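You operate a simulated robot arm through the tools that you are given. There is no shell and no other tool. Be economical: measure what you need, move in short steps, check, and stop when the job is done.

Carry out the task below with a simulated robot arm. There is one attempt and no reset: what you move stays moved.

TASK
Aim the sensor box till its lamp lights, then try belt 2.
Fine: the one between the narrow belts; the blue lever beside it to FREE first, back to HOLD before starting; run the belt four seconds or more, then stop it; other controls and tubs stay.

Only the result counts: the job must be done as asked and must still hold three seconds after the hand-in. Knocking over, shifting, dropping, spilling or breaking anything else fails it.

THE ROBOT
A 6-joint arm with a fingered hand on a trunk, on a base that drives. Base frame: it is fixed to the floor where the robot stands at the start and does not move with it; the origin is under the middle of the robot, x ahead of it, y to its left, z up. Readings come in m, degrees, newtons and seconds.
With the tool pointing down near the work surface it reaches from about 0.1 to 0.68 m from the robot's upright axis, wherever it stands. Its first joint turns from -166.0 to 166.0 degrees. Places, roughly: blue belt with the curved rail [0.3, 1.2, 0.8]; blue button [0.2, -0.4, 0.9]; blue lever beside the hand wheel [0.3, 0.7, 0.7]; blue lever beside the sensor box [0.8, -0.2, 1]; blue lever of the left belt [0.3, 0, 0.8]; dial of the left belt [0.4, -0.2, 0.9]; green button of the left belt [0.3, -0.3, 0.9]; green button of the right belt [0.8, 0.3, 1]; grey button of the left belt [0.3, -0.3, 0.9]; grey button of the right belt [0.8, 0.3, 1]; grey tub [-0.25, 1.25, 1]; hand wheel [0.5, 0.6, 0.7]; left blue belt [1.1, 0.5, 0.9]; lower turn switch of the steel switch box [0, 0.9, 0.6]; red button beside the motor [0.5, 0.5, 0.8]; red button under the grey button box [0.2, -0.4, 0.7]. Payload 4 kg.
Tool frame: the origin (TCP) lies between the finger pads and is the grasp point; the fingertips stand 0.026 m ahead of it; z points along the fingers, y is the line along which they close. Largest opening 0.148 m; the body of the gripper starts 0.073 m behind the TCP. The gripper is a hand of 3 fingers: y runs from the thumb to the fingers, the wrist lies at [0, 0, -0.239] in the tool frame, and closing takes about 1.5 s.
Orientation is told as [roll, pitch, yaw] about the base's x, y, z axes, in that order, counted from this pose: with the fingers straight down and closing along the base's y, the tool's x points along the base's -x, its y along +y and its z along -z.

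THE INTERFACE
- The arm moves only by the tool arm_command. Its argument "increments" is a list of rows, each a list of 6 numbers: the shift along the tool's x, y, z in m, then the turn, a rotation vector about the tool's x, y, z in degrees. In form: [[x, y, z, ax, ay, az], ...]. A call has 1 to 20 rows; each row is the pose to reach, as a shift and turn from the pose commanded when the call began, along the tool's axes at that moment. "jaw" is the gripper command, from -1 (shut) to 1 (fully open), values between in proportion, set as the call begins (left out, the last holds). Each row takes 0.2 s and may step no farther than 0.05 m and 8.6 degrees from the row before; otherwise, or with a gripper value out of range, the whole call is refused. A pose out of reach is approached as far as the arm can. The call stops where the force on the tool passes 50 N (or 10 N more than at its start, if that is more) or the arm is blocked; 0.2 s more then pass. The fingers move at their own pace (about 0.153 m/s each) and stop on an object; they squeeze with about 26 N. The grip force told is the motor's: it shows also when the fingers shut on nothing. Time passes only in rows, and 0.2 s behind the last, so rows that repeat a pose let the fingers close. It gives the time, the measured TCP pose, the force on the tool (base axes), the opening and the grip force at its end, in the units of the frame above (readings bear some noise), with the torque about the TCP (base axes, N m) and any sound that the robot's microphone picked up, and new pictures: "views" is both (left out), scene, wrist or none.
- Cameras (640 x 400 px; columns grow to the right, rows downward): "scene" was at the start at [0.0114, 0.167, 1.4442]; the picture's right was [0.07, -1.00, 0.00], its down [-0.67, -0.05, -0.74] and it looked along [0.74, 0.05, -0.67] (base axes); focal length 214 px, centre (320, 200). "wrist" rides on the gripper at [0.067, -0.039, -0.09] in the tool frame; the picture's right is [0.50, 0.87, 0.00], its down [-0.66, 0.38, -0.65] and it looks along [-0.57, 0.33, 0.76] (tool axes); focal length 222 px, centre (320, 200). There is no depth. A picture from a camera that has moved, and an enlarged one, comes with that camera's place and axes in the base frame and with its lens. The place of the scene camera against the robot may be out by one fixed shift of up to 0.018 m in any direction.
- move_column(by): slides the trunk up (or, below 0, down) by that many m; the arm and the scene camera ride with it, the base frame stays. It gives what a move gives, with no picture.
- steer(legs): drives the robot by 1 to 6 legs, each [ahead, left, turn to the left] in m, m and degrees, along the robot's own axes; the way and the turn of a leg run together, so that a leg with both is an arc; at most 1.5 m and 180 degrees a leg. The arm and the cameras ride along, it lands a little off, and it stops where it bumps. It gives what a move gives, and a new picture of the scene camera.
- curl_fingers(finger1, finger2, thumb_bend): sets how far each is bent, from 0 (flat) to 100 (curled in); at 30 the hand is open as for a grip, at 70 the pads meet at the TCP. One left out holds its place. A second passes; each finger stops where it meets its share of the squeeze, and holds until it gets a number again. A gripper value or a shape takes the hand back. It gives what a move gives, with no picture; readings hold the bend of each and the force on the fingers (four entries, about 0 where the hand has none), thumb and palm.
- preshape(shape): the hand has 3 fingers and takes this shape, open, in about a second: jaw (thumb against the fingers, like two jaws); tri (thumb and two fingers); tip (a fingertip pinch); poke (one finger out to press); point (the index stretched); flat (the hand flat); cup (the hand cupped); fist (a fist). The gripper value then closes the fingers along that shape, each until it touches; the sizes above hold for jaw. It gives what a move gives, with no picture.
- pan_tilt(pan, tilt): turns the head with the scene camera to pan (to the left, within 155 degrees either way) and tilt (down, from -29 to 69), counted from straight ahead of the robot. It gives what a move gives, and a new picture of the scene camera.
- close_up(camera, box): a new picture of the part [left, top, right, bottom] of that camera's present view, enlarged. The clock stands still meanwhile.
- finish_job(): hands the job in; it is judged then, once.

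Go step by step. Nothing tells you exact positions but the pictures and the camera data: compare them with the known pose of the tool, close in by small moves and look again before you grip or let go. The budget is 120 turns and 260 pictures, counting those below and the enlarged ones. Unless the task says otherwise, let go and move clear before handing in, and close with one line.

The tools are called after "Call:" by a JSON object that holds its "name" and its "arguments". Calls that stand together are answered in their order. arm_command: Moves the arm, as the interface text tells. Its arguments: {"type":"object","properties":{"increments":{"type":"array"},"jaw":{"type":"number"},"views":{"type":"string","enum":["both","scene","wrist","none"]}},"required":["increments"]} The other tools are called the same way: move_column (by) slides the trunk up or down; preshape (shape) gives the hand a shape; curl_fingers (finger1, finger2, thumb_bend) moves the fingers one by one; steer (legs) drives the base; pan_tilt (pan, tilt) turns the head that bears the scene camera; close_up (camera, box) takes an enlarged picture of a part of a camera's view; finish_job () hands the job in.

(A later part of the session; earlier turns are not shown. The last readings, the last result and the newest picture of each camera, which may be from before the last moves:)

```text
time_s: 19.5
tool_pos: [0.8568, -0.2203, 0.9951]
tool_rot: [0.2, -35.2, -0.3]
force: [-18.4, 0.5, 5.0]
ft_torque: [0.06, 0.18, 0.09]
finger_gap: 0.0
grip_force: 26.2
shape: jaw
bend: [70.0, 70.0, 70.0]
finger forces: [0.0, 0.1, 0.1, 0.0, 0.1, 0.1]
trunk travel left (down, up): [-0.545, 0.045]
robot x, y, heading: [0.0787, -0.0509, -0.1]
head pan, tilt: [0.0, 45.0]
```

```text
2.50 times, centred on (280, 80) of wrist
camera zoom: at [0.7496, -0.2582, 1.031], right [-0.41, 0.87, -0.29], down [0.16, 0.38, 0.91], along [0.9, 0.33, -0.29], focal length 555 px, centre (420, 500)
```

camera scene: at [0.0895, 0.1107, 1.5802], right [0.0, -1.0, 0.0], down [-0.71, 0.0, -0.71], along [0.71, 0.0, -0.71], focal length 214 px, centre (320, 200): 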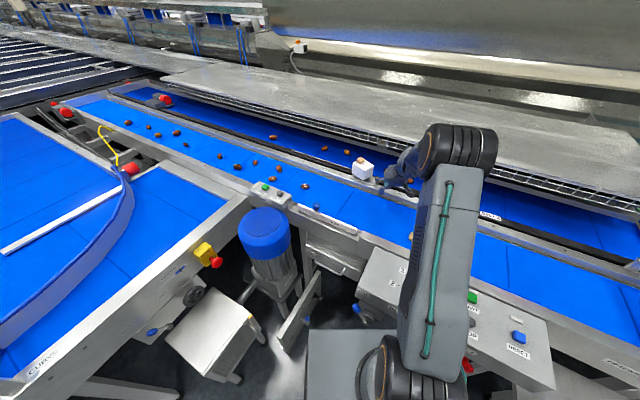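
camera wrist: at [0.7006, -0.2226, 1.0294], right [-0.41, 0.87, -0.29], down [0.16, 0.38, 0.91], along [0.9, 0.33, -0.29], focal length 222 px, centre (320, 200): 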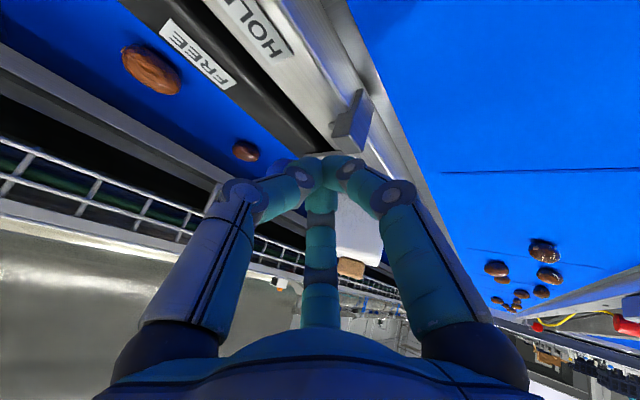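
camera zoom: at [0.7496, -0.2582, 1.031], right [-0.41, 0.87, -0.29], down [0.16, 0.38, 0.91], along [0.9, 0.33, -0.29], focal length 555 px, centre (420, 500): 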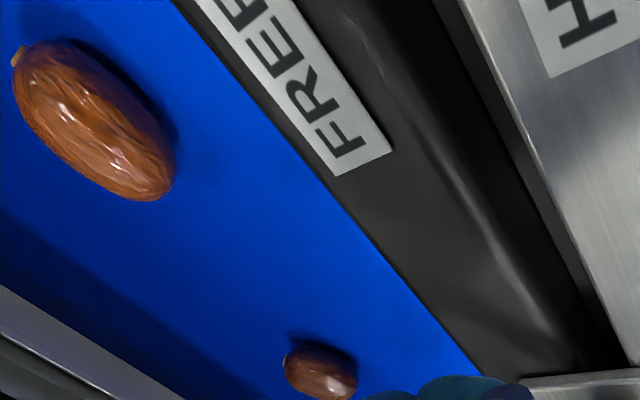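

Call:
{"name": "arm_command", "arguments": {"increments": [[0.0246, 0, -0.0172, 0, 0, 0], [0.012, 0.015, -0.05, 0, 0, 0], [-0.005, 0.04, -0.085, 0, 0, 0], [-0.02, 0.07, -0.115, 0, 0, 0], [-0.0336, 0.1, -0.135, 0, 0, 0]], "views": "both"}}

Call:
{"name": "close_up", "arguments": {"camera": "scene", "box": [330, 145, 426, 205]}}

Call:
{"name": "close_up", "arguments": {"camera": "wrist", "box": [220, 0, 420, 180]}}

```text
time_s: 20.7
tool_pos: [0.8097, -0.1183, 1.1251]
tool_rot: [0.2, -35.1, -0.1]
force: [0.1, 0.6, -0.7]
ft_torque: [0.0, -0.01, -0.01]
finger_gap: 0.0002
grip_force: 25.8
shape: jaw
bend: [70.0, 70.0, 70.0]
finger forces: [0.0, 0.1, 0.1, 0.0, 0.0, 0.0]
trunk travel left (down, up): [-0.545, 0.045]
robot x, y, heading: [0.0804, -0.05, -0.3]
head pan, tilt: [0.0, 45.0]
camera scene: at [0.0894, 0.1109, 1.5802], right [0.0, -1.0, 0.0], down [-0.71, 0.0, -0.71], along [0.71, 0.0, -0.71], focal length 214 px, centre (320, 200)
camera wrist: at [0.7019, -0.1569, 1.1613], right [-0.41, 0.87, -0.29], down [0.16, 0.38, 0.91], along [0.9, 0.33, -0.29], focal length 222 px, centre (320, 200)
```

scene: 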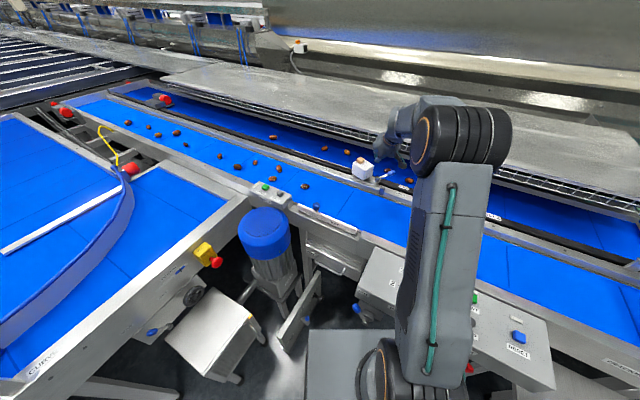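
wrist: 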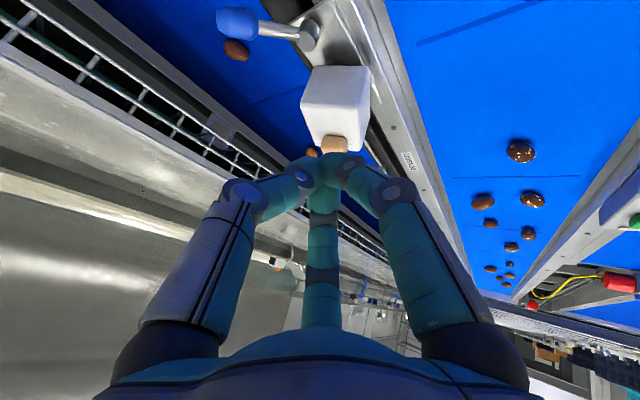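

```text
6.67 times, centred on (378, 175) of scene
camera zoom: at [0.0894, 0.1109, 1.5802], right [0.0, -1.0, 0.0], down [-0.71, 0.0, -0.71], along [0.71, 0.0, -0.71], focal length 1430 px, centre (-67, 367)
```

zoom: 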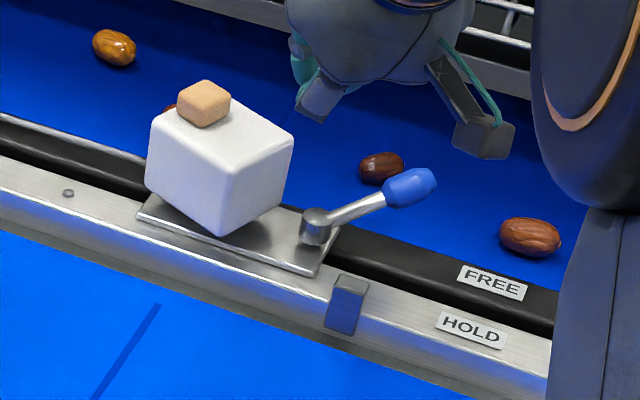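

```text
2.22 times, centred on (320, 90) of wrist
camera zoom: at [0.7019, -0.1569, 1.1613], right [-0.41, 0.87, -0.29], down [0.16, 0.38, 0.91], along [0.9, 0.33, -0.29], focal length 494 px, centre (320, 444)
```

zoom: 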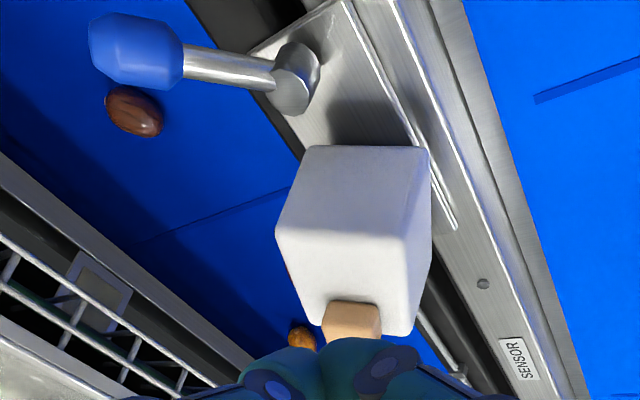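

Lever is at FREE and the box keeps its place. No lens shows on the two near faces, so I'll roll the hand to put the wrist camera on the +y side and look at the far faces and any reflector.

Call:
{"name": "arm_command", "arguments": {"increments": [[-0.005, 0.012, -0.01, 0, 0, 8.2], [-0.01, 0.024, -0.01, 0, 0, 16.4], [-0.015, 0.036, -0.005, 0, 0, 24.6], [-0.02, 0.048, 0, 0, 0, 32.8], [-0.025, 0.06, 0, 0, 0, 41], [-0.03, 0.072, 0, 0, 0, 49.2], [-0.035, 0.084, 0.005, 0, 0, 57.4], [-0.04, 0.096, 0.01, 0, 0, 65.6], [-0.045, 0.108, 0.01, 0, 0, 73.8], [-0.05, 0.12, 0.02, 0, 0, 82], [-0.06, 0.13, 0.02, 0, 0, 90]], "views": "both"}}

```text
time_s: 23.1
tool_pos: [0.8695, 0.0101, 1.144]
tool_rot: [35.3, 0.3, -90.2]
force: [0.2, 0.4, 0.2]
ft_torque: [-0.02, -0.04, -0.01]
finger_gap: 0.0001
grip_force: 25.9
shape: jaw
bend: [70.0, 70.0, 70.0]
finger forces: [0.0, 0.0, 0.0, 0.0, 0.0, 0.1]
trunk travel left (down, up): [-0.545, 0.045]
robot x, y, heading: [0.0814, -0.0479, 0.3]
head pan, tilt: [0.0, 45.0]
camera scene: at [0.0897, 0.1109, 1.5802], right [0.0, -1.0, 0.0], down [-0.71, 0.0, -0.71], along [0.71, 0.0, -0.71], focal length 214 px, centre (320, 200)
camera wrist: at [0.7866, 0.0785, 1.1956], right [0.71, 0.5, 0.5], down [-0.07, -0.66, 0.75], along [0.7, -0.57, -0.43], focal length 222 px, centre (320, 200)
```

scene: 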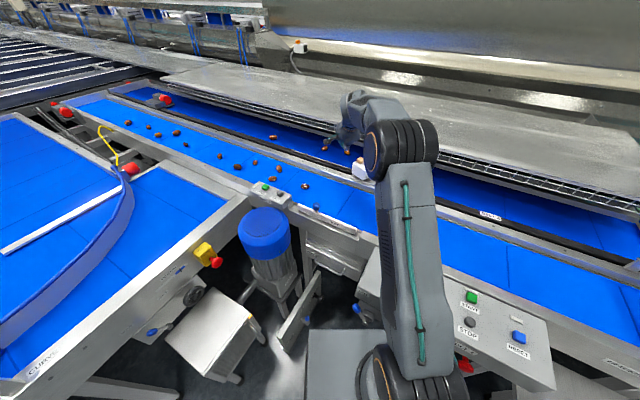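
wrist: 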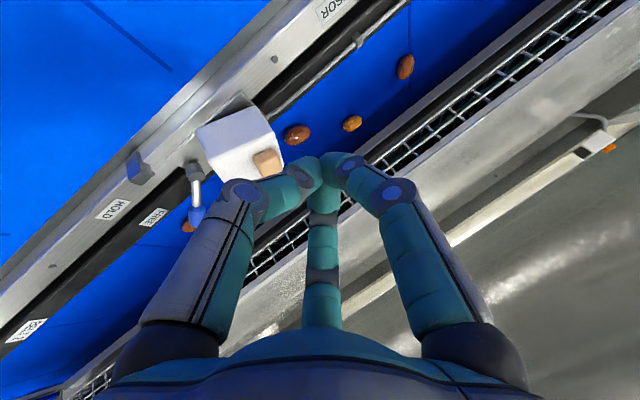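

Call:
{"name": "close_up", "arguments": {"camera": "wrist", "box": [170, 80, 330, 230]}}

```text
2.67 times, centred on (250, 155) of wrist
camera zoom: at [0.7866, 0.0785, 1.1956], right [0.71, 0.5, 0.5], down [-0.07, -0.66, 0.75], along [0.7, -0.57, -0.43], focal length 592 px, centre (507, 320)
```

zoom: 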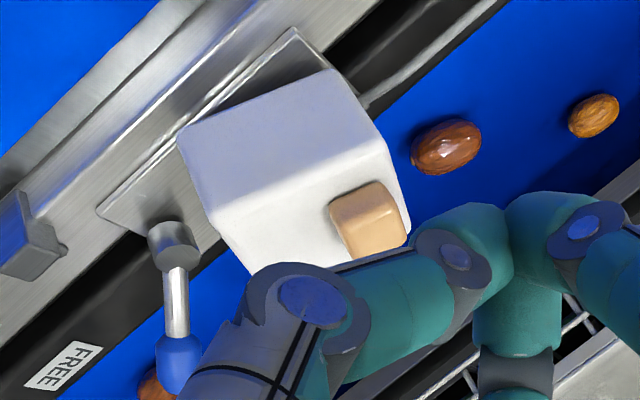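

Call:
{"name": "arm_command", "arguments": {"increments": [[0.04, 0.012, 0.008, 0, 0, 0], [0.08, 0.025, 0.016, 0, 0, 0], [0.12, 0.041, 0.0287, 0, 0, 0], [0.15, 0.06, 0.035, 0, 0, 0]], "views": "wrist"}}

Call:
{"name": "close_up", "arguments": {"camera": "wrist", "box": [130, 80, 330, 230]}}

```text
time_s: 24.1
tool_pos: [0.9153, 0.1578, 1.1435]
tool_rot: [35.2, 0.0, -90.0]
force: [-0.4, -1.2, 0.2]
ft_torque: [0.04, 0.02, 0.02]
finger_gap: 0.0001
grip_force: 26.8
shape: jaw
bend: [70.0, 70.0, 70.0]
finger forces: [0.0, 0.0, 0.1, 0.0, 0.1, 0.0]
out of reach, approached as far as the arm can: row 4
trunk travel left (down, up): [-0.545, 0.045]
robot x, y, heading: [0.0799, -0.0505, 0.1]
head pan, tilt: [0.0, 45.0]
camera wrist: at [0.8319, 0.227, 1.1953], right [0.71, 0.5, 0.5], down [-0.07, -0.66, 0.75], along [0.7, -0.57, -0.43], focal length 222 px, centre (320, 200)
```

wrist: 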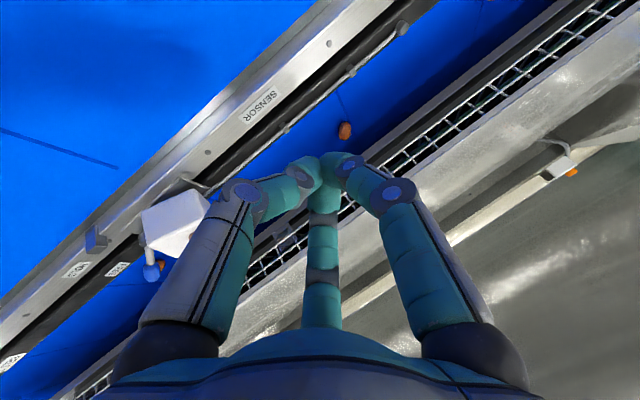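

```text
2.67 times, centred on (230, 155) of wrist
camera zoom: at [0.8319, 0.227, 1.1953], right [0.71, 0.5, 0.5], down [-0.07, -0.66, 0.75], along [0.7, -0.57, -0.43], focal length 592 px, centre (560, 320)
```

zoom: 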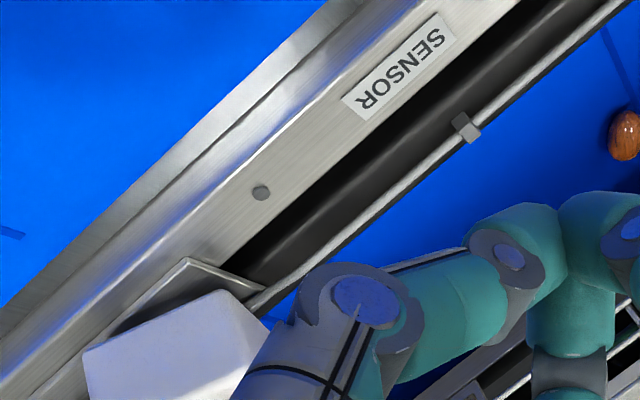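

Call:
{"name": "arm_command", "arguments": {"increments": [[0, 0.01, -0.03, 0, 0, 0], [0, 0.018, -0.0606, 0, 0, 0]], "views": "wrist"}}

Call:
{"name": "close_up", "arguments": {"camera": "wrist", "box": [100, 110, 240, 210]}}

```text
time_s: 24.7
tool_pos: [0.8931, 0.1598, 1.2007]
tool_rot: [35.1, 0.2, -90.0]
force: [-0.2, 0.0, -0.1]
ft_torque: [0.02, 0.01, -0.01]
finger_gap: 0.0
grip_force: 26.3
shape: jaw
bend: [70.0, 70.0, 70.0]
finger forces: [0.1, 0.1, 0.0, 0.1, 0.0, 0.1]
out of reach, approached as far as the arm can: row 2
trunk travel left (down, up): [-0.545, 0.045]
robot x, y, heading: [0.0837, -0.0519, 0.1]
head pan, tilt: [0.0, 45.0]
camera wrist: at [0.8095, 0.227, 1.2526], right [0.71, 0.5, 0.5], down [-0.07, -0.66, 0.75], along [0.7, -0.56, -0.43], focal length 222 px, centre (320, 200)
```

wrist: 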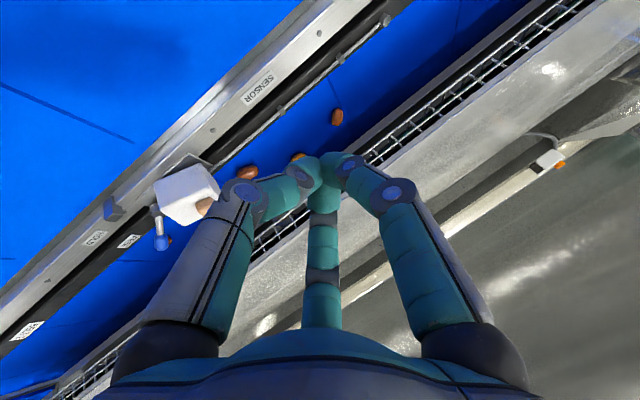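

```text
4.00 times, centred on (170, 160) of wrist
camera zoom: at [0.8095, 0.227, 1.2526], right [0.71, 0.5, 0.5], down [-0.07, -0.66, 0.75], along [0.7, -0.56, -0.43], focal length 888 px, centre (920, 360)
```

zoom: 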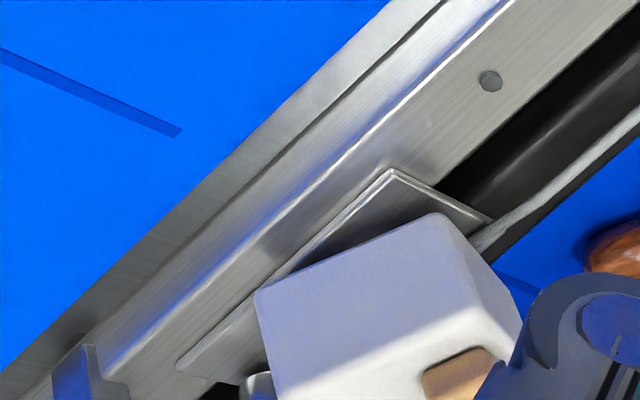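

The lens must be on the hidden far face (pointing about -48°), and a reflector plate stands across belt 2 at about -30°. So the box should turn roughly 18° counter-clockwise. I'll roll the hand back and stage it left of the box's near corner.

Call:
{"name": "arm_command", "arguments": {"increments": [[-0.017, -0.0105, 0.006, 0, 0, -8.2], [-0.035, -0.021, 0.012, 0, 0, -16.4], [-0.052, -0.032, 0.018, 0, 0, -24.6], [-0.069, -0.042, 0.024, 0, 0, -32.8], [-0.086, -0.053, 0.03, 0, 0, -41], [-0.104, -0.063, 0.035, 0, 0, -49.2], [-0.121, -0.074, 0.041, 0, 0, -57.4], [-0.138, -0.084, 0.047, 0, 0, -65.6], [-0.155, -0.095, 0.053, 0, 0, -73.8], [-0.173, -0.105, 0.059, 0, 0, -82], [-0.19, -0.116, 0.065, 0, 0, -90]], "views": "wrist"}}

Call:
{"name": "close_up", "arguments": {"camera": "scene", "box": [330, 145, 426, 205]}}

```text
time_s: 27.1
tool_pos: [0.8338, -0.034, 1.0817]
tool_rot: [0.1, -35.2, 0.0]
force: [-0.3, -0.3, -0.2]
ft_torque: [0.0, 0.01, -0.01]
finger_gap: 0.0
grip_force: 25.7
shape: jaw
bend: [70.0, 70.0, 70.0]
finger forces: [0.0, 0.0, 0.0, 0.0, 0.0, 0.1]
out of reach, approached as far as the arm can: row 1, 2, 3, 4, 5, 6, 7
trunk travel left (down, up): [-0.545, 0.045]
robot x, y, heading: [0.0784, -0.0517, 0.3]
head pan, tilt: [0.0, 45.0]
camera wrist: at [0.7278, -0.0721, 1.1173], right [-0.41, 0.87, -0.29], down [0.16, 0.38, 0.91], along [0.9, 0.33, -0.29], focal length 222 px, centre (320, 200)
```

wrist: 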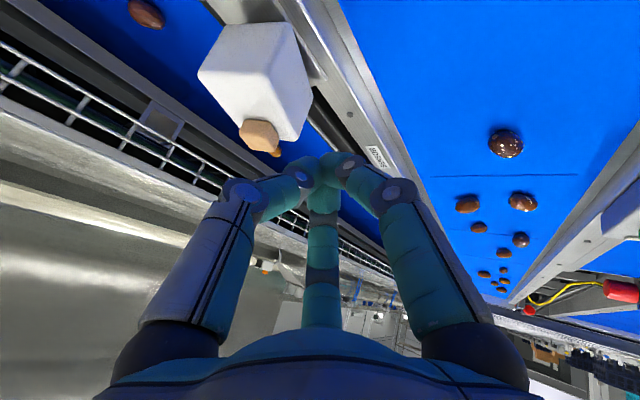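

```text
6.67 times, centred on (378, 175) of scene
camera zoom: at [0.0895, 0.1107, 1.5803], right [0.0, -1.0, 0.0], down [-0.71, 0.0, -0.71], along [0.71, 0.0, -0.71], focal length 1430 px, centre (-67, 367)
```

zoom: 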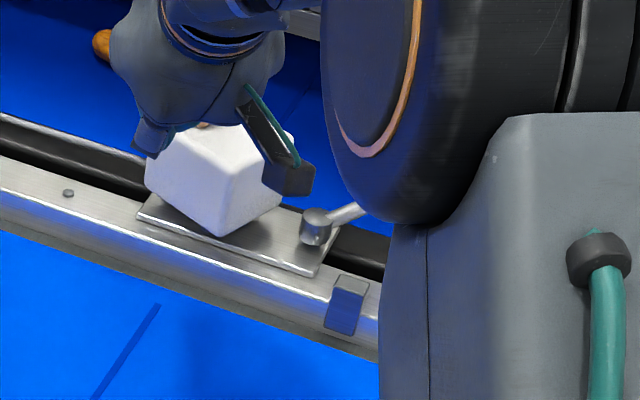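

Call:
{"name": "close_up", "arguments": {"camera": "wrist", "box": [170, 0, 370, 170]}}

```text
2.35 times, centred on (270, 85) of wrist
camera zoom: at [0.7278, -0.0721, 1.1173], right [-0.41, 0.87, -0.29], down [0.16, 0.38, 0.91], along [0.9, 0.33, -0.29], focal length 523 px, centre (438, 471)
```

zoom: 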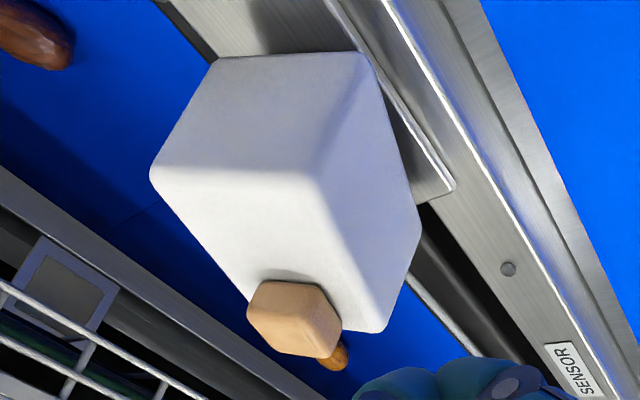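

The box's near top corner is at about [0.867, -0.086, 1.005], so its left face is 12 mm past it. I lower the tips beside that face and push gently toward -y.

Call:
{"name": "arm_command", "arguments": {"increments": [[0.01, -0.0, 0.025, 0, 0, 0], [0.02, -0.005, 0.05, 0, 0, 0], [0.03, -0.011, 0.0756, 0, 0, 0], [0.03, -0.02, 0.0756, 0, 0, 0], [0.03, -0.028, 0.0756, 0, 0, 0], [0.03, -0.036, 0.0756, 0, 0, 0]], "views": "none"}}

Call:
{"name": "close_up", "arguments": {"camera": "scene", "box": [330, 145, 426, 205]}}

Call:
{"name": "close_up", "arguments": {"camera": "wrist", "box": [170, 0, 410, 210]}}

```text
time_s: 28.5
tool_pos: [0.8541, -0.0673, 1.0034]
tool_rot: [0.2, -35.3, -0.3]
force: [0.4, 0.2, -0.4]
ft_torque: [0.03, 0.0, 0.0]
finger_gap: 0.0004
grip_force: 26.4
shape: jaw
bend: [70.0, 70.0, 70.0]
finger forces: [0.1, 0.0, 0.0, 0.0, 0.0, 0.0]
trunk travel left (down, up): [-0.545, 0.045]
robot x, y, heading: [0.0787, -0.0491, 0.1]
head pan, tilt: [0.0, 45.0]
```

```text
6.67 times, centred on (378, 175) of scene
camera zoom: at [0.0896, 0.1107, 1.5802], right [0.0, -1.0, 0.0], down [-0.71, 0.0, -0.71], along [0.71, 0.0, -0.71], focal length 1430 px, centre (-67, 367)
```

zoom: 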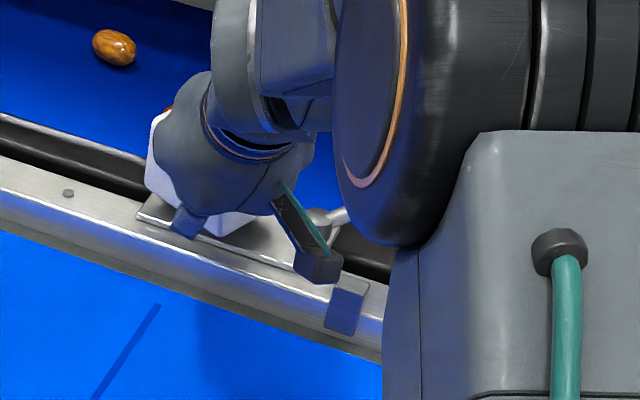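

```text
1.90 times, centred on (290, 105) of wrist
camera zoom: at [0.7471, -0.1064, 1.0386], right [-0.41, 0.87, -0.29], down [0.16, 0.38, 0.91], along [0.9, 0.33, -0.29], focal length 423 px, centre (377, 381)
```

zoom: 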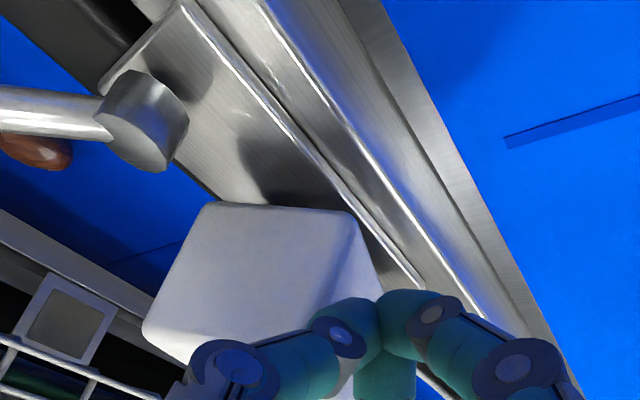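

Call:
{"name": "arm_command", "arguments": {"increments": [[0, -0.005, 0, 0, 0, 0], [0, -0.01, 0, 0, 0, 0], [0, -0.014, 0, 0, 0, 0]], "views": "none"}}

Call:
{"name": "close_up", "arguments": {"camera": "wrist", "box": [170, 0, 410, 210]}}

```text
time_s: 29.3
tool_pos: [0.8535, -0.0814, 1.0024]
tool_rot: [0.2, -35.2, -0.1]
force: [-1.7, 1.1, 0.0]
ft_torque: [0.0, 0.01, 0.0]
finger_gap: 0.0
grip_force: 26.3
shape: jaw
bend: [70.0, 70.0, 70.0]
finger forces: [0.0, 0.1, 0.0, 0.0, 0.0, 0.0]
trunk travel left (down, up): [-0.545, 0.045]
robot x, y, heading: [0.0795, -0.0509, 0.1]
head pan, tilt: [0.0, 45.0]
```

```text
1.90 times, centred on (290, 105) of wrist
camera zoom: at [0.7472, -0.1207, 1.0379], right [-0.41, 0.87, -0.29], down [0.16, 0.38, 0.91], along [0.9, 0.33, -0.29], focal length 423 px, centre (377, 381)
```

zoom: 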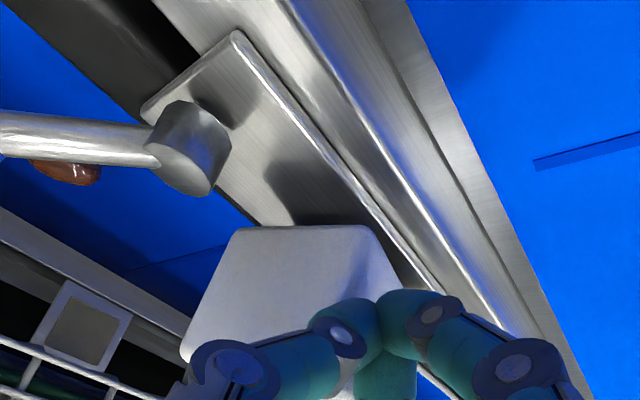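

Contact has begun. I push on another 12 mm.

Call:
{"name": "arm_command", "arguments": {"increments": [[0, -0.004, 0, 0, 0, 0], [0, -0.008, 0, 0, 0, 0], [0, -0.012, 0, 0, 0, 0]], "views": "none"}}

Call:
{"name": "close_up", "arguments": {"camera": "wrist", "box": [170, 0, 410, 210]}}

Call:
{"name": "close_up", "arguments": {"camera": "scene", "box": [330, 145, 426, 205]}}

```text
time_s: 30.1
tool_pos: [0.8544, -0.0946, 1.0023]
tool_rot: [0.2, -35.2, -0.2]
force: [-0.7, 0.8, 0.9]
ft_torque: [0.03, 0.01, 0.01]
finger_gap: 0.0001
grip_force: 25.7
shape: jaw
bend: [70.0, 70.0, 70.0]
finger forces: [0.1, 0.0, 0.1, 0.1, 0.0, 0.0]
trunk travel left (down, up): [-0.545, 0.045]
robot x, y, heading: [0.0817, -0.0526, 0.2]
head pan, tilt: [0.0, 45.0]
```

```text
1.90 times, centred on (290, 105) of wrist
camera zoom: at [0.7477, -0.1325, 1.0377], right [-0.41, 0.87, -0.29], down [0.16, 0.38, 0.91], along [0.9, 0.33, -0.29], focal length 423 px, centre (377, 381)
```

zoom: 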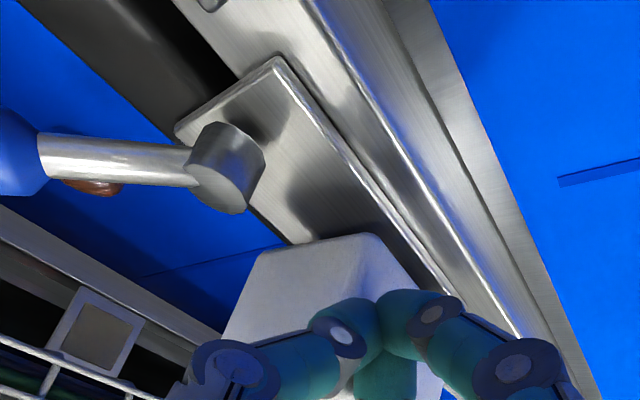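

```text
6.67 times, centred on (378, 175) of scene
camera zoom: at [0.0893, 0.1109, 1.5802], right [0.0, -1.0, 0.0], down [-0.71, 0.0, -0.71], along [0.71, 0.0, -0.71], focal length 1430 px, centre (-67, 367)
```

zoom: 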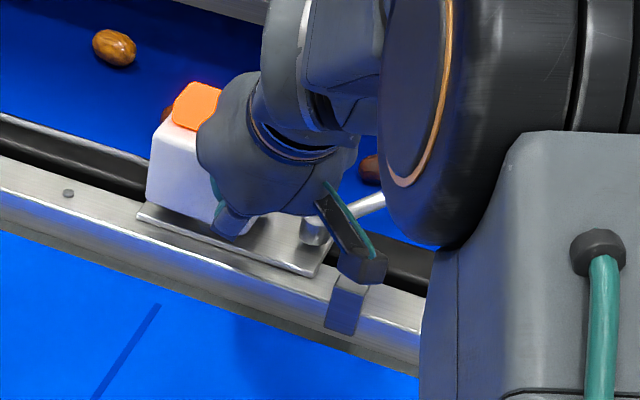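

The lamp is lit bright orange. I back away without touching the box, and check the lamp and lever from above.

Call:
{"name": "arm_command", "arguments": {"increments": [[0.012, 0.025, -0.008, 0, 0, 0], [0.0, 0.035, -0.05, 0, 0, 0], [-0.02, 0.035, -0.085, 0, 0, 0], [-0.035, 0.0, -0.1, 0, 0, 0], [-0.045, -0.04, -0.11, 0, 0, 0], [-0.05, -0.08, -0.11, 0, 0, 0], [-0.06, -0.12, -0.1, 0, 0, 0]], "views": "wrist"}}

Call:
{"name": "close_up", "arguments": {"camera": "scene", "box": [330, 145, 426, 205]}}

Call:
{"name": "close_up", "arguments": {"camera": "wrist", "box": [220, 0, 420, 180]}}

```text
time_s: 31.7
tool_pos: [0.8446, -0.2128, 1.1165]
tool_rot: [0.1, -35.3, -0.1]
force: [0.2, 0.2, -0.5]
ft_torque: [0.02, 0.0, -0.03]
finger_gap: 0.0
grip_force: 26.4
shape: jaw
bend: [70.0, 70.0, 70.0]
finger forces: [0.0, 0.0, 0.0, 0.0, 0.1, 0.0]
trunk travel left (down, up): [-0.545, 0.045]
robot x, y, heading: [0.0806, -0.0484, -0.0]
head pan, tilt: [0.0, 45.0]
camera wrist: at [0.7384, -0.2519, 1.1523], right [-0.41, 0.87, -0.28], down [0.16, 0.38, 0.91], along [0.9, 0.33, -0.29], focal length 222 px, centre (320, 200)
```

wrist: 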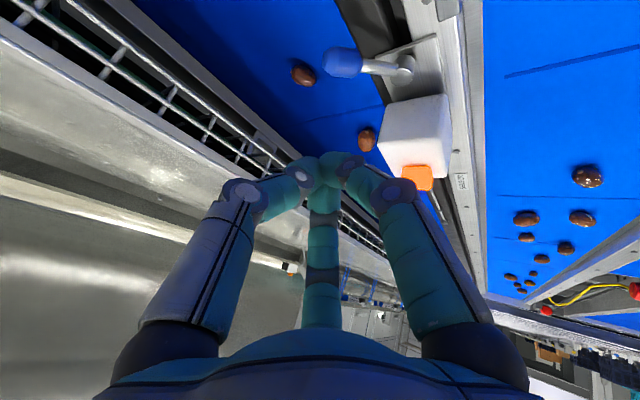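

```text
6.67 times, centred on (378, 175) of scene
camera zoom: at [0.0896, 0.1105, 1.5803], right [0.0, -1.0, 0.0], down [-0.71, 0.0, -0.71], along [0.71, 0.0, -0.71], focal length 1430 px, centre (-67, 367)
```

zoom: 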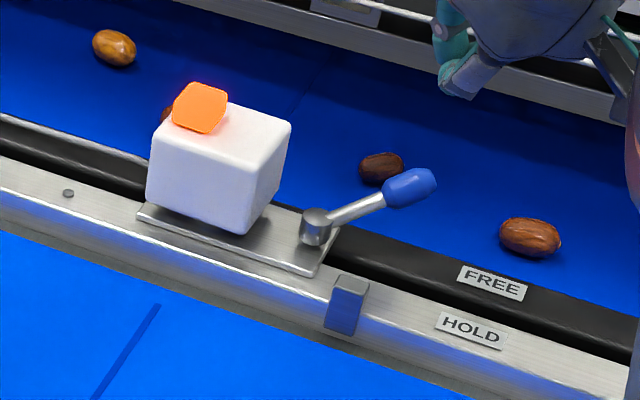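

```text
2.22 times, centred on (320, 90) of wrist
camera zoom: at [0.7384, -0.2519, 1.1523], right [-0.41, 0.87, -0.28], down [0.16, 0.38, 0.91], along [0.9, 0.33, -0.29], focal length 494 px, centre (320, 444)
```

zoom: 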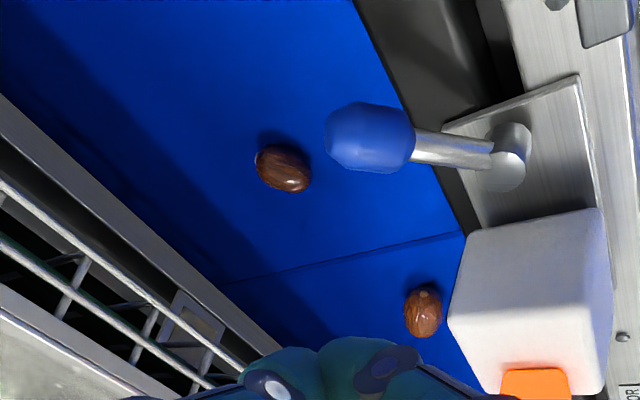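

Lamp is lit and the box lies square to its plate; the knob at FREE is at [0.889, -0.217, 0.978]. To pull it back to HOLD I need a slim hook, so I'll look at the pointing shape.

Call:
{"name": "preshape", "arguments": {"shape": "point"}}

Call:
{"name": "arm_command", "arguments": {"increments": [[0, 0, -0.01, 0, 0, 0]], "views": "both"}}

Call:
{"name": "close_up", "arguments": {"camera": "scene", "box": [350, 105, 510, 205]}}

```text
time_s: 32.6
tool_pos: [0.8454, -0.2121, 1.1164]
tool_rot: [0.2, -35.1, -0.2]
force: [0.1, 0.3, -0.7]
ft_torque: [-0.03, 0.0, 0.03]
finger_gap: 0.0001
grip_force: 0.0
shape: point
bend: [70.0, 85.0, 95.0]
finger forces: [0.0, 0.0, 0.0, 0.0, 0.0, 0.0]
trunk travel left (down, up): [-0.545, 0.045]
robot x, y, heading: [0.0819, -0.0492, -0.1]
head pan, tilt: [0.0, 45.0]
```

```text
time_s: 33.0
tool_pos: [0.8397, -0.2128, 1.1253]
tool_rot: [0.1, -35.3, -0.1]
force: [-1.0, 0.0, -0.2]
ft_torque: [0.04, 0.02, 0.02]
finger_gap: 0.0
grip_force: 0.0
shape: point
bend: [70.0, 85.0, 95.0]
finger forces: [0.0, 0.1, 0.1, 0.0, 0.1, 0.0]
trunk travel left (down, up): [-0.545, 0.045]
robot x, y, heading: [0.0816, -0.0487, 0.2]
head pan, tilt: [0.0, 45.0]
camera scene: at [0.0895, 0.1107, 1.5802], right [0.0, -1.0, 0.0], down [-0.71, 0.0, -0.71], along [0.71, 0.0, -0.71], focal length 214 px, centre (320, 200)
camera wrist: at [0.7323, -0.2522, 1.1607], right [-0.41, 0.87, -0.29], down [0.16, 0.38, 0.91], along [0.9, 0.33, -0.29], focal length 222 px, centre (320, 200)
```

scene: 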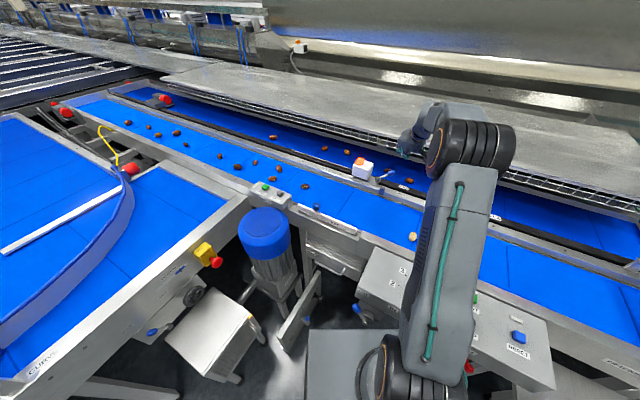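
wrist: 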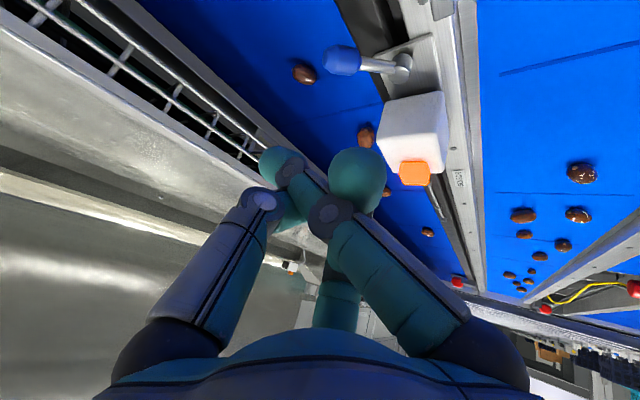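

```text
4.00 times, centred on (430, 155) of scene
camera zoom: at [0.0895, 0.1107, 1.5802], right [0.0, -1.0, 0.0], down [-0.71, 0.0, -0.71], along [0.71, 0.0, -0.71], focal length 858 px, centre (-120, 380)
```

zoom: 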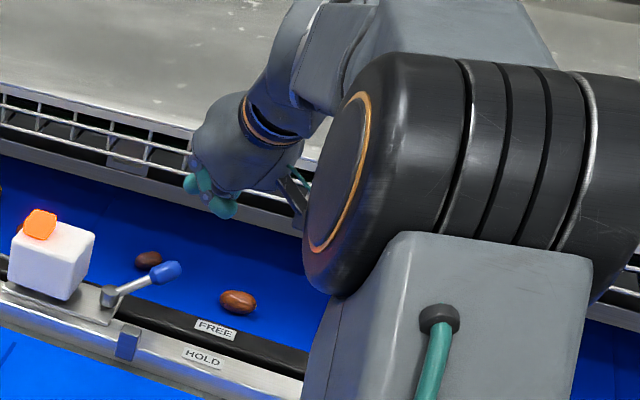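

The pointing shape isn't slimmer, so I return to the closed jaw and hook the knob from its far side. First I move out above and beyond it, to test the reach.

Call:
{"name": "preshape", "arguments": {"shape": "jaw"}}

Call:
{"name": "arm_command", "arguments": {"increments": [[0, 0, 0, 0, 0, 0], [0, 0, 0, 0, 0, 0], [0, 0, 0, 0, 0, 0], [0, 0, 0, 0, 0, 0], [0, 0, 0, 0, 0, 0], [0, 0, 0, 0, 0, 0], [-0.01, -0.005, 0.035, 0, 0, 0], [-0.02, -0.01, 0.07, 0, 0, 0], [-0.0266, -0.012, 0.098, 0, 0, 0]], "jaw": -1, "views": "both"}}

Call:
{"name": "close_up", "arguments": {"camera": "scene", "box": [330, 145, 426, 205]}}

```text
time_s: 33.9
tool_pos: [0.8389, -0.2145, 1.1251]
tool_rot: [0.1, -35.2, -0.1]
force: [0.0, 0.3, 0.8]
ft_torque: [0.01, -0.01, -0.02]
finger_gap: 0.1478
grip_force: 0.1
shape: jaw
bend: [30.0, 30.0, 30.0]
finger forces: [0.0, 0.0, 0.0, 0.0, 0.1, 0.0]
trunk travel left (down, up): [-0.545, 0.045]
robot x, y, heading: [0.0808, -0.0511, 0.0]
head pan, tilt: [0.0, 45.0]
```

```text
time_s: 35.9
tool_pos: [0.9174, -0.2244, 1.0611]
tool_rot: [0.2, -35.2, -0.2]
force: [-0.6, 0.5, 0.5]
ft_torque: [0.02, 0.01, 0.02]
finger_gap: 0.0002
grip_force: 25.9
shape: jaw
bend: [70.0, 70.0, 70.0]
finger forces: [0.1, 0.1, 0.1, 0.0, 0.1, 0.0]
trunk travel left (down, up): [-0.545, 0.045]
robot x, y, heading: [0.0803, -0.05, 0.3]
head pan, tilt: [0.0, 45.0]
camera scene: at [0.0898, 0.1106, 1.5803], right [0.0, -1.0, 0.0], down [-0.71, 0.0, -0.71], along [0.71, 0.0, -0.71], focal length 214 px, centre (320, 200)
camera wrist: at [0.8108, -0.2637, 1.0966], right [-0.41, 0.87, -0.29], down [0.16, 0.38, 0.91], along [0.9, 0.33, -0.29], focal length 222 px, centre (320, 200)
```

scene: 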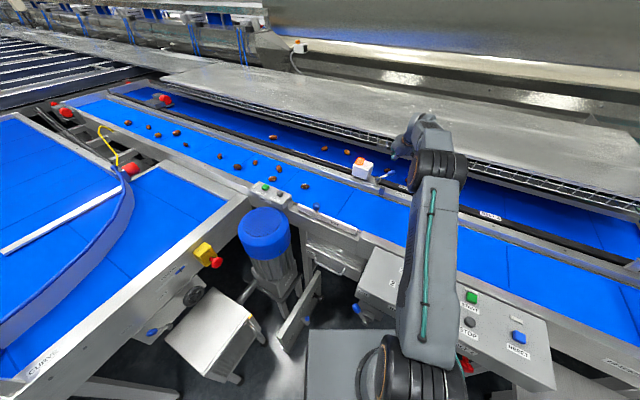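
wrist: 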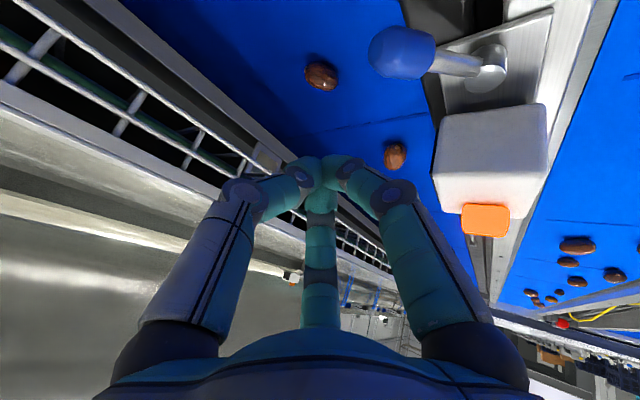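

```text
6.67 times, centred on (378, 175) of scene
camera zoom: at [0.0898, 0.1106, 1.5803], right [0.0, -1.0, 0.0], down [-0.71, 0.0, -0.71], along [0.71, 0.0, -0.71], focal length 1430 px, centre (-67, 367)
```

zoom: 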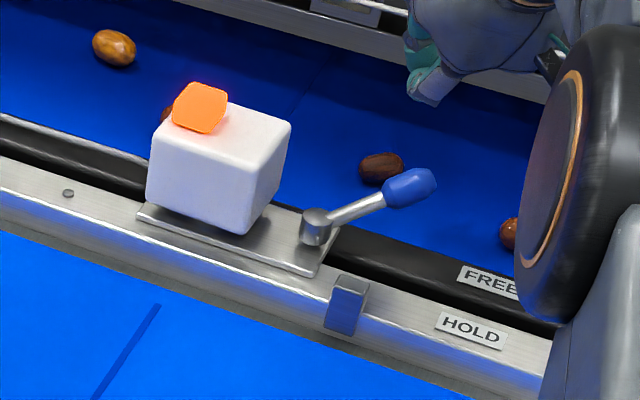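

Reach suffices. I descend beyond the knob, slightly farther out.

Call:
{"name": "arm_command", "arguments": {"increments": [[-0.0147, 0.002, 0.0103, 0, 0, 0], [-0.003, 0.002, 0.03, 0, 0, 0], [0.011, 0.002, 0.049, 0, 0, 0], [0.026, 0.002, 0.068, 0, 0, 0]], "views": "wrist"}}

Call:
{"name": "close_up", "arguments": {"camera": "scene", "box": [330, 145, 426, 205]}}

```text
time_s: 36.9
tool_pos: [0.9367, -0.2247, 0.9918]
tool_rot: [0.2, -35.2, -0.2]
force: [0.7, -0.7, 0.9]
ft_torque: [0.02, -0.01, -0.01]
finger_gap: 0.0
grip_force: 26.0
shape: jaw
bend: [70.0, 70.0, 70.0]
finger forces: [0.0, 0.0, 0.1, 0.0, 0.0, 0.0]
trunk travel left (down, up): [-0.545, 0.045]
robot x, y, heading: [0.0759, -0.0475, 0.3]
head pan, tilt: [0.0, 45.0]
camera wrist: at [0.8295, -0.263, 1.0272], right [-0.41, 0.87, -0.29], down [0.16, 0.38, 0.91], along [0.9, 0.33, -0.29], focal length 222 px, centre (320, 200)
```

wrist: 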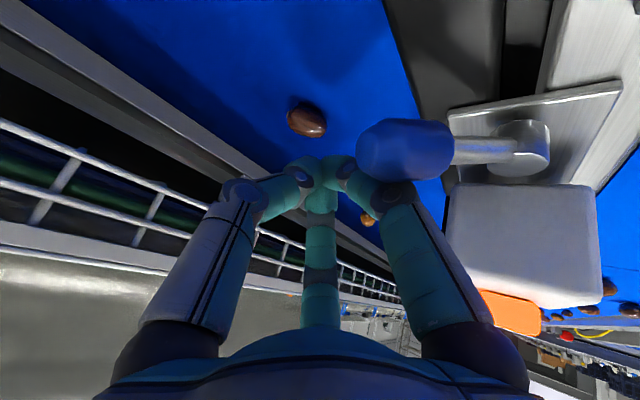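

```text
6.67 times, centred on (378, 175) of scene
camera zoom: at [0.0897, 0.1107, 1.5803], right [0.0, -1.0, 0.0], down [-0.71, 0.0, -0.71], along [0.71, 0.0, -0.71], focal length 1430 px, centre (-67, 367)
```

zoom: 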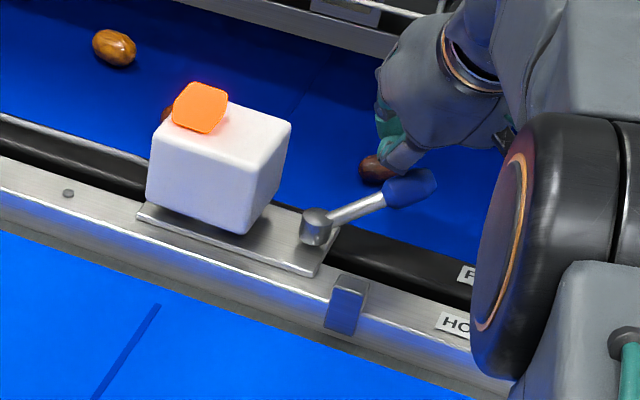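

The tips stand beyond the knob, free of everything. I pull toward -x along the arc.

Call:
{"name": "arm_command", "arguments": {"increments": [[0.015, 0.004, -0.0105, 0, 0, 0], [0.0303, 0.006, -0.0212, 0, 0, 0], [0.038, 0.004, -0.0267, 0, 0, 0], [0.0459, 0.003, -0.032, 0, 0, 0]], "views": "wrist"}}

Call:
{"name": "close_up", "arguments": {"camera": "scene", "box": [330, 145, 426, 205]}}

```text
time_s: 37.9
tool_pos: [0.8799, -0.2244, 0.9885]
tool_rot: [0.3, -35.0, -0.2]
force: [0.5, -0.3, 0.2]
ft_torque: [0.03, -0.01, 0.04]
finger_gap: 0.0
grip_force: 26.0
shape: jaw
bend: [70.0, 70.0, 70.0]
finger forces: [0.0, 0.1, 0.1, 0.0, 0.0, 0.1]
trunk travel left (down, up): [-0.545, 0.045]
robot x, y, heading: [0.0774, -0.0551, -0.0]
head pan, tilt: [0.0, 45.0]
camera wrist: at [0.7723, -0.2617, 1.0245], right [-0.41, 0.87, -0.28], down [0.16, 0.38, 0.91], along [0.9, 0.33, -0.29], focal length 222 px, centre (320, 200)
```

wrist: 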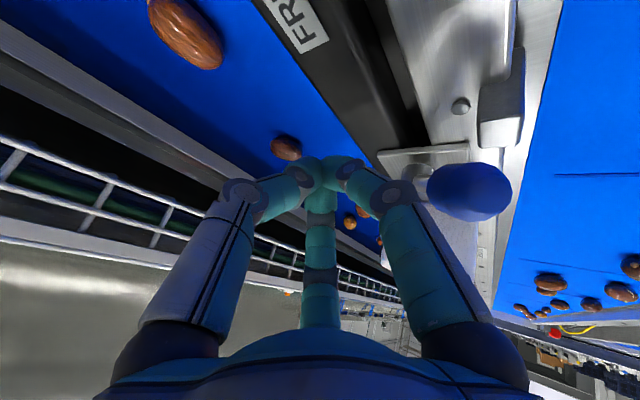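

```text
6.67 times, centred on (378, 175) of scene
camera zoom: at [0.0899, 0.1101, 1.5801], right [0.0, -1.0, 0.0], down [-0.71, 0.0, -0.71], along [0.71, 0.0, -0.71], focal length 1430 px, centre (-67, 367)
```

zoom: 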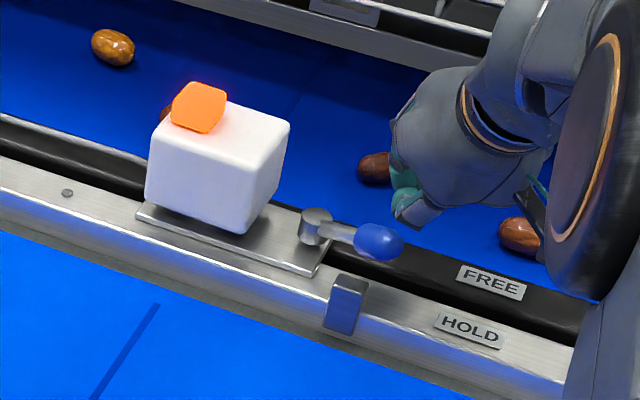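

The lever snapped over to HOLD, in exactly its original place, and the lamp remains lit. Now I lift and move left toward the BELT 2 buttons near [0.8, 0.33, 0.98].

Call:
{"name": "arm_command", "arguments": {"increments": [[-0.0287, 0, -0.041, 0, 0, 0], [-0.0517, 0, -0.0737, 0, 0, 0], [-0.0525, 0.03, -0.11, 0, 0, 0], [-0.036, 0.07, -0.121, 0, 0, 0], [-0.0198, 0.11, -0.1327, 0, 0, 0], [-0.0034, 0.15, -0.144, 0, 0, 0], [-0.0034, 0.2, -0.144, 0, 0, 0], [-0.0034, 0.25, -0.144, 0, 0, 0], [-0.0034, 0.3, -0.144, 0, 0, 0], [-0.0034, 0.35, -0.144, 0, 0, 0], [-0.0034, 0.4, -0.144, 0, 0, 0], [-0.0034, 0.43, -0.144, 0, 0, 0]], "views": "both"}}

Call:
{"name": "close_up", "arguments": {"camera": "scene", "box": [330, 145, 426, 205]}}

Call:
{"name": "close_up", "arguments": {"camera": "scene", "box": [230, 150, 326, 210]}}

```text
time_s: 40.5
tool_pos: [0.7992, 0.2089, 1.1108]
tool_rot: [0.2, -35.2, -0.2]
force: [0.2, -0.5, -0.1]
ft_torque: [0.0, 0.0, -0.01]
finger_gap: 0.0
grip_force: 26.2
shape: jaw
bend: [70.0, 70.0, 70.0]
finger forces: [0.1, 0.0, 0.0, 0.0, 0.0, 0.0]
trunk travel left (down, up): [-0.545, 0.045]
robot x, y, heading: [0.0814, -0.051, 0.1]
head pan, tilt: [0.0, 45.0]
camera scene: at [0.0896, 0.1112, 1.5802], right [0.0, -1.0, 0.0], down [-0.71, 0.0, -0.71], along [0.71, 0.0, -0.71], focal length 214 px, centre (320, 200)
camera wrist: at [0.692, 0.1702, 1.1456], right [-0.41, 0.87, -0.29], down [0.16, 0.38, 0.91], along [0.9, 0.33, -0.29], focal length 222 px, centre (320, 200)
```

scene: 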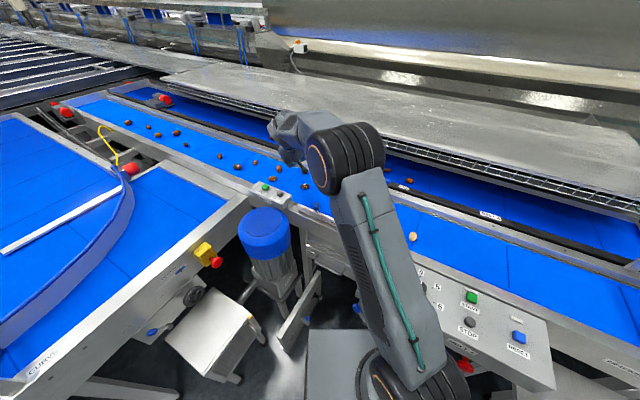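
wrist: 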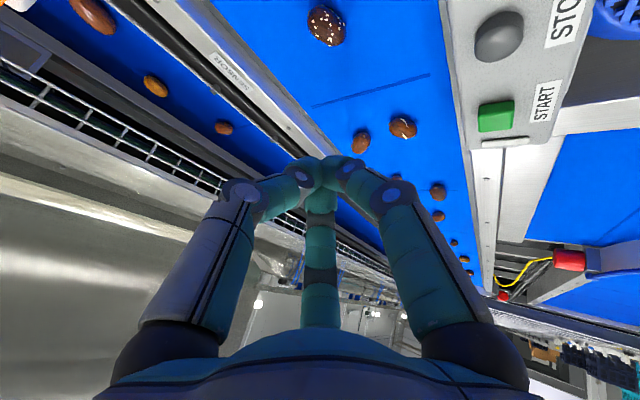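

```text
6.67 times, centred on (378, 175) of scene
camera zoom: at [0.0896, 0.1112, 1.5802], right [0.0, -1.0, 0.0], down [-0.71, 0.0, -0.71], along [0.71, 0.0, -0.71], focal length 1430 px, centre (-67, 367)
```

zoom: 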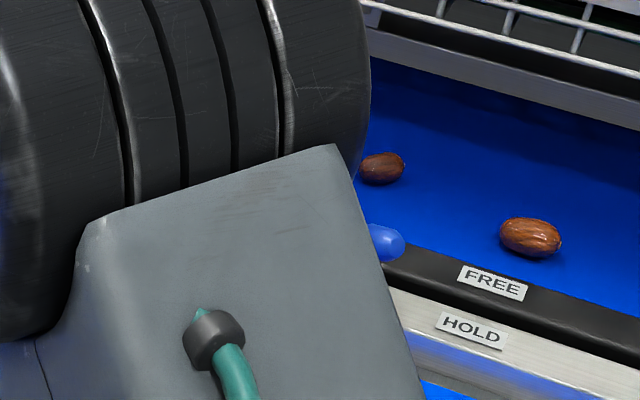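

```text
6.67 times, centred on (278, 180) of scene
camera zoom: at [0.0896, 0.1112, 1.5802], right [0.0, -1.0, 0.0], down [-0.71, 0.0, -0.71], along [0.71, 0.0, -0.71], focal length 1430 px, centre (600, 333)
```

zoom: 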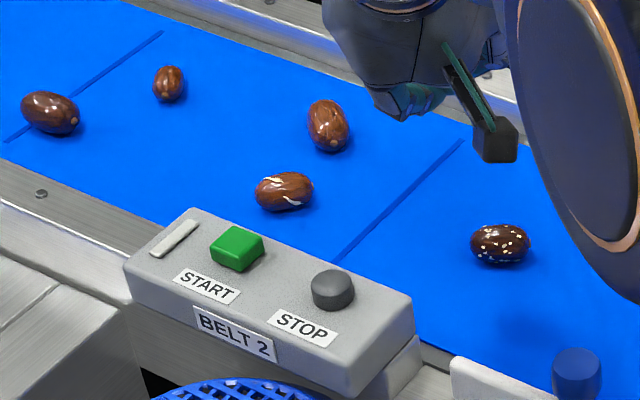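

START is triangulated near [0.80, 0.351, 0.965] and STOP near [0.76, 0.286]. I hover over START to refine.

Call:
{"name": "arm_command", "arguments": {"increments": [[0.01, 0.045, 0.008, 0, 0, 0], [0.02, 0.09, 0.016, 0, 0, 0], [0.03, 0.13, 0.025, 0, 0, 0], [0.04, 0.142, 0.033, 0, 0, 0]], "views": "wrist"}}

Call:
{"name": "close_up", "arguments": {"camera": "scene", "box": [230, 150, 326, 210]}}

Call:
{"name": "close_up", "arguments": {"camera": "wrist", "box": [240, 0, 480, 180]}}

```text
time_s: 41.5
tool_pos: [0.7868, 0.3503, 1.0615]
tool_rot: [0.2, -35.2, -0.1]
force: [-0.8, 1.3, 0.6]
ft_torque: [-0.03, 0.02, 0.01]
finger_gap: 0.0
grip_force: 25.7
shape: jaw
bend: [70.0, 70.0, 70.0]
finger forces: [0.0, 0.0, 0.0, 0.0, 0.1, 0.1]
trunk travel left (down, up): [-0.545, 0.045]
robot x, y, heading: [0.0808, -0.0487, 0.1]
head pan, tilt: [0.0, 45.0]
camera wrist: at [0.6791, 0.3127, 1.097], right [-0.41, 0.87, -0.29], down [0.16, 0.38, 0.91], along [0.9, 0.33, -0.29], focal length 222 px, centre (320, 200)
```

wrist: 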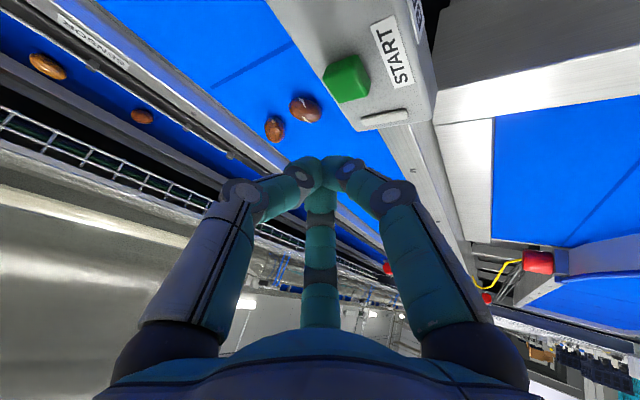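

```text
6.67 times, centred on (278, 180) of scene
camera zoom: at [0.0896, 0.1112, 1.5802], right [0.0, -1.0, 0.0], down [-0.71, 0.0, -0.71], along [0.71, 0.0, -0.71], focal length 1430 px, centre (600, 333)
```

zoom: 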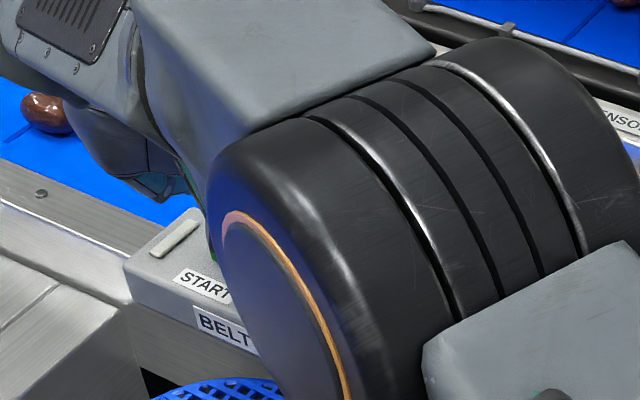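

```text
2.22 times, centred on (360, 90) of wrist
camera zoom: at [0.6791, 0.3127, 1.097], right [-0.41, 0.87, -0.29], down [0.16, 0.38, 0.91], along [0.9, 0.33, -0.29], focal length 494 px, centre (231, 444)
```

zoom: 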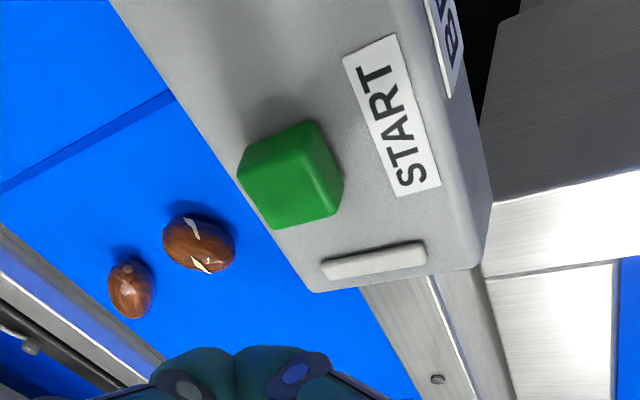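

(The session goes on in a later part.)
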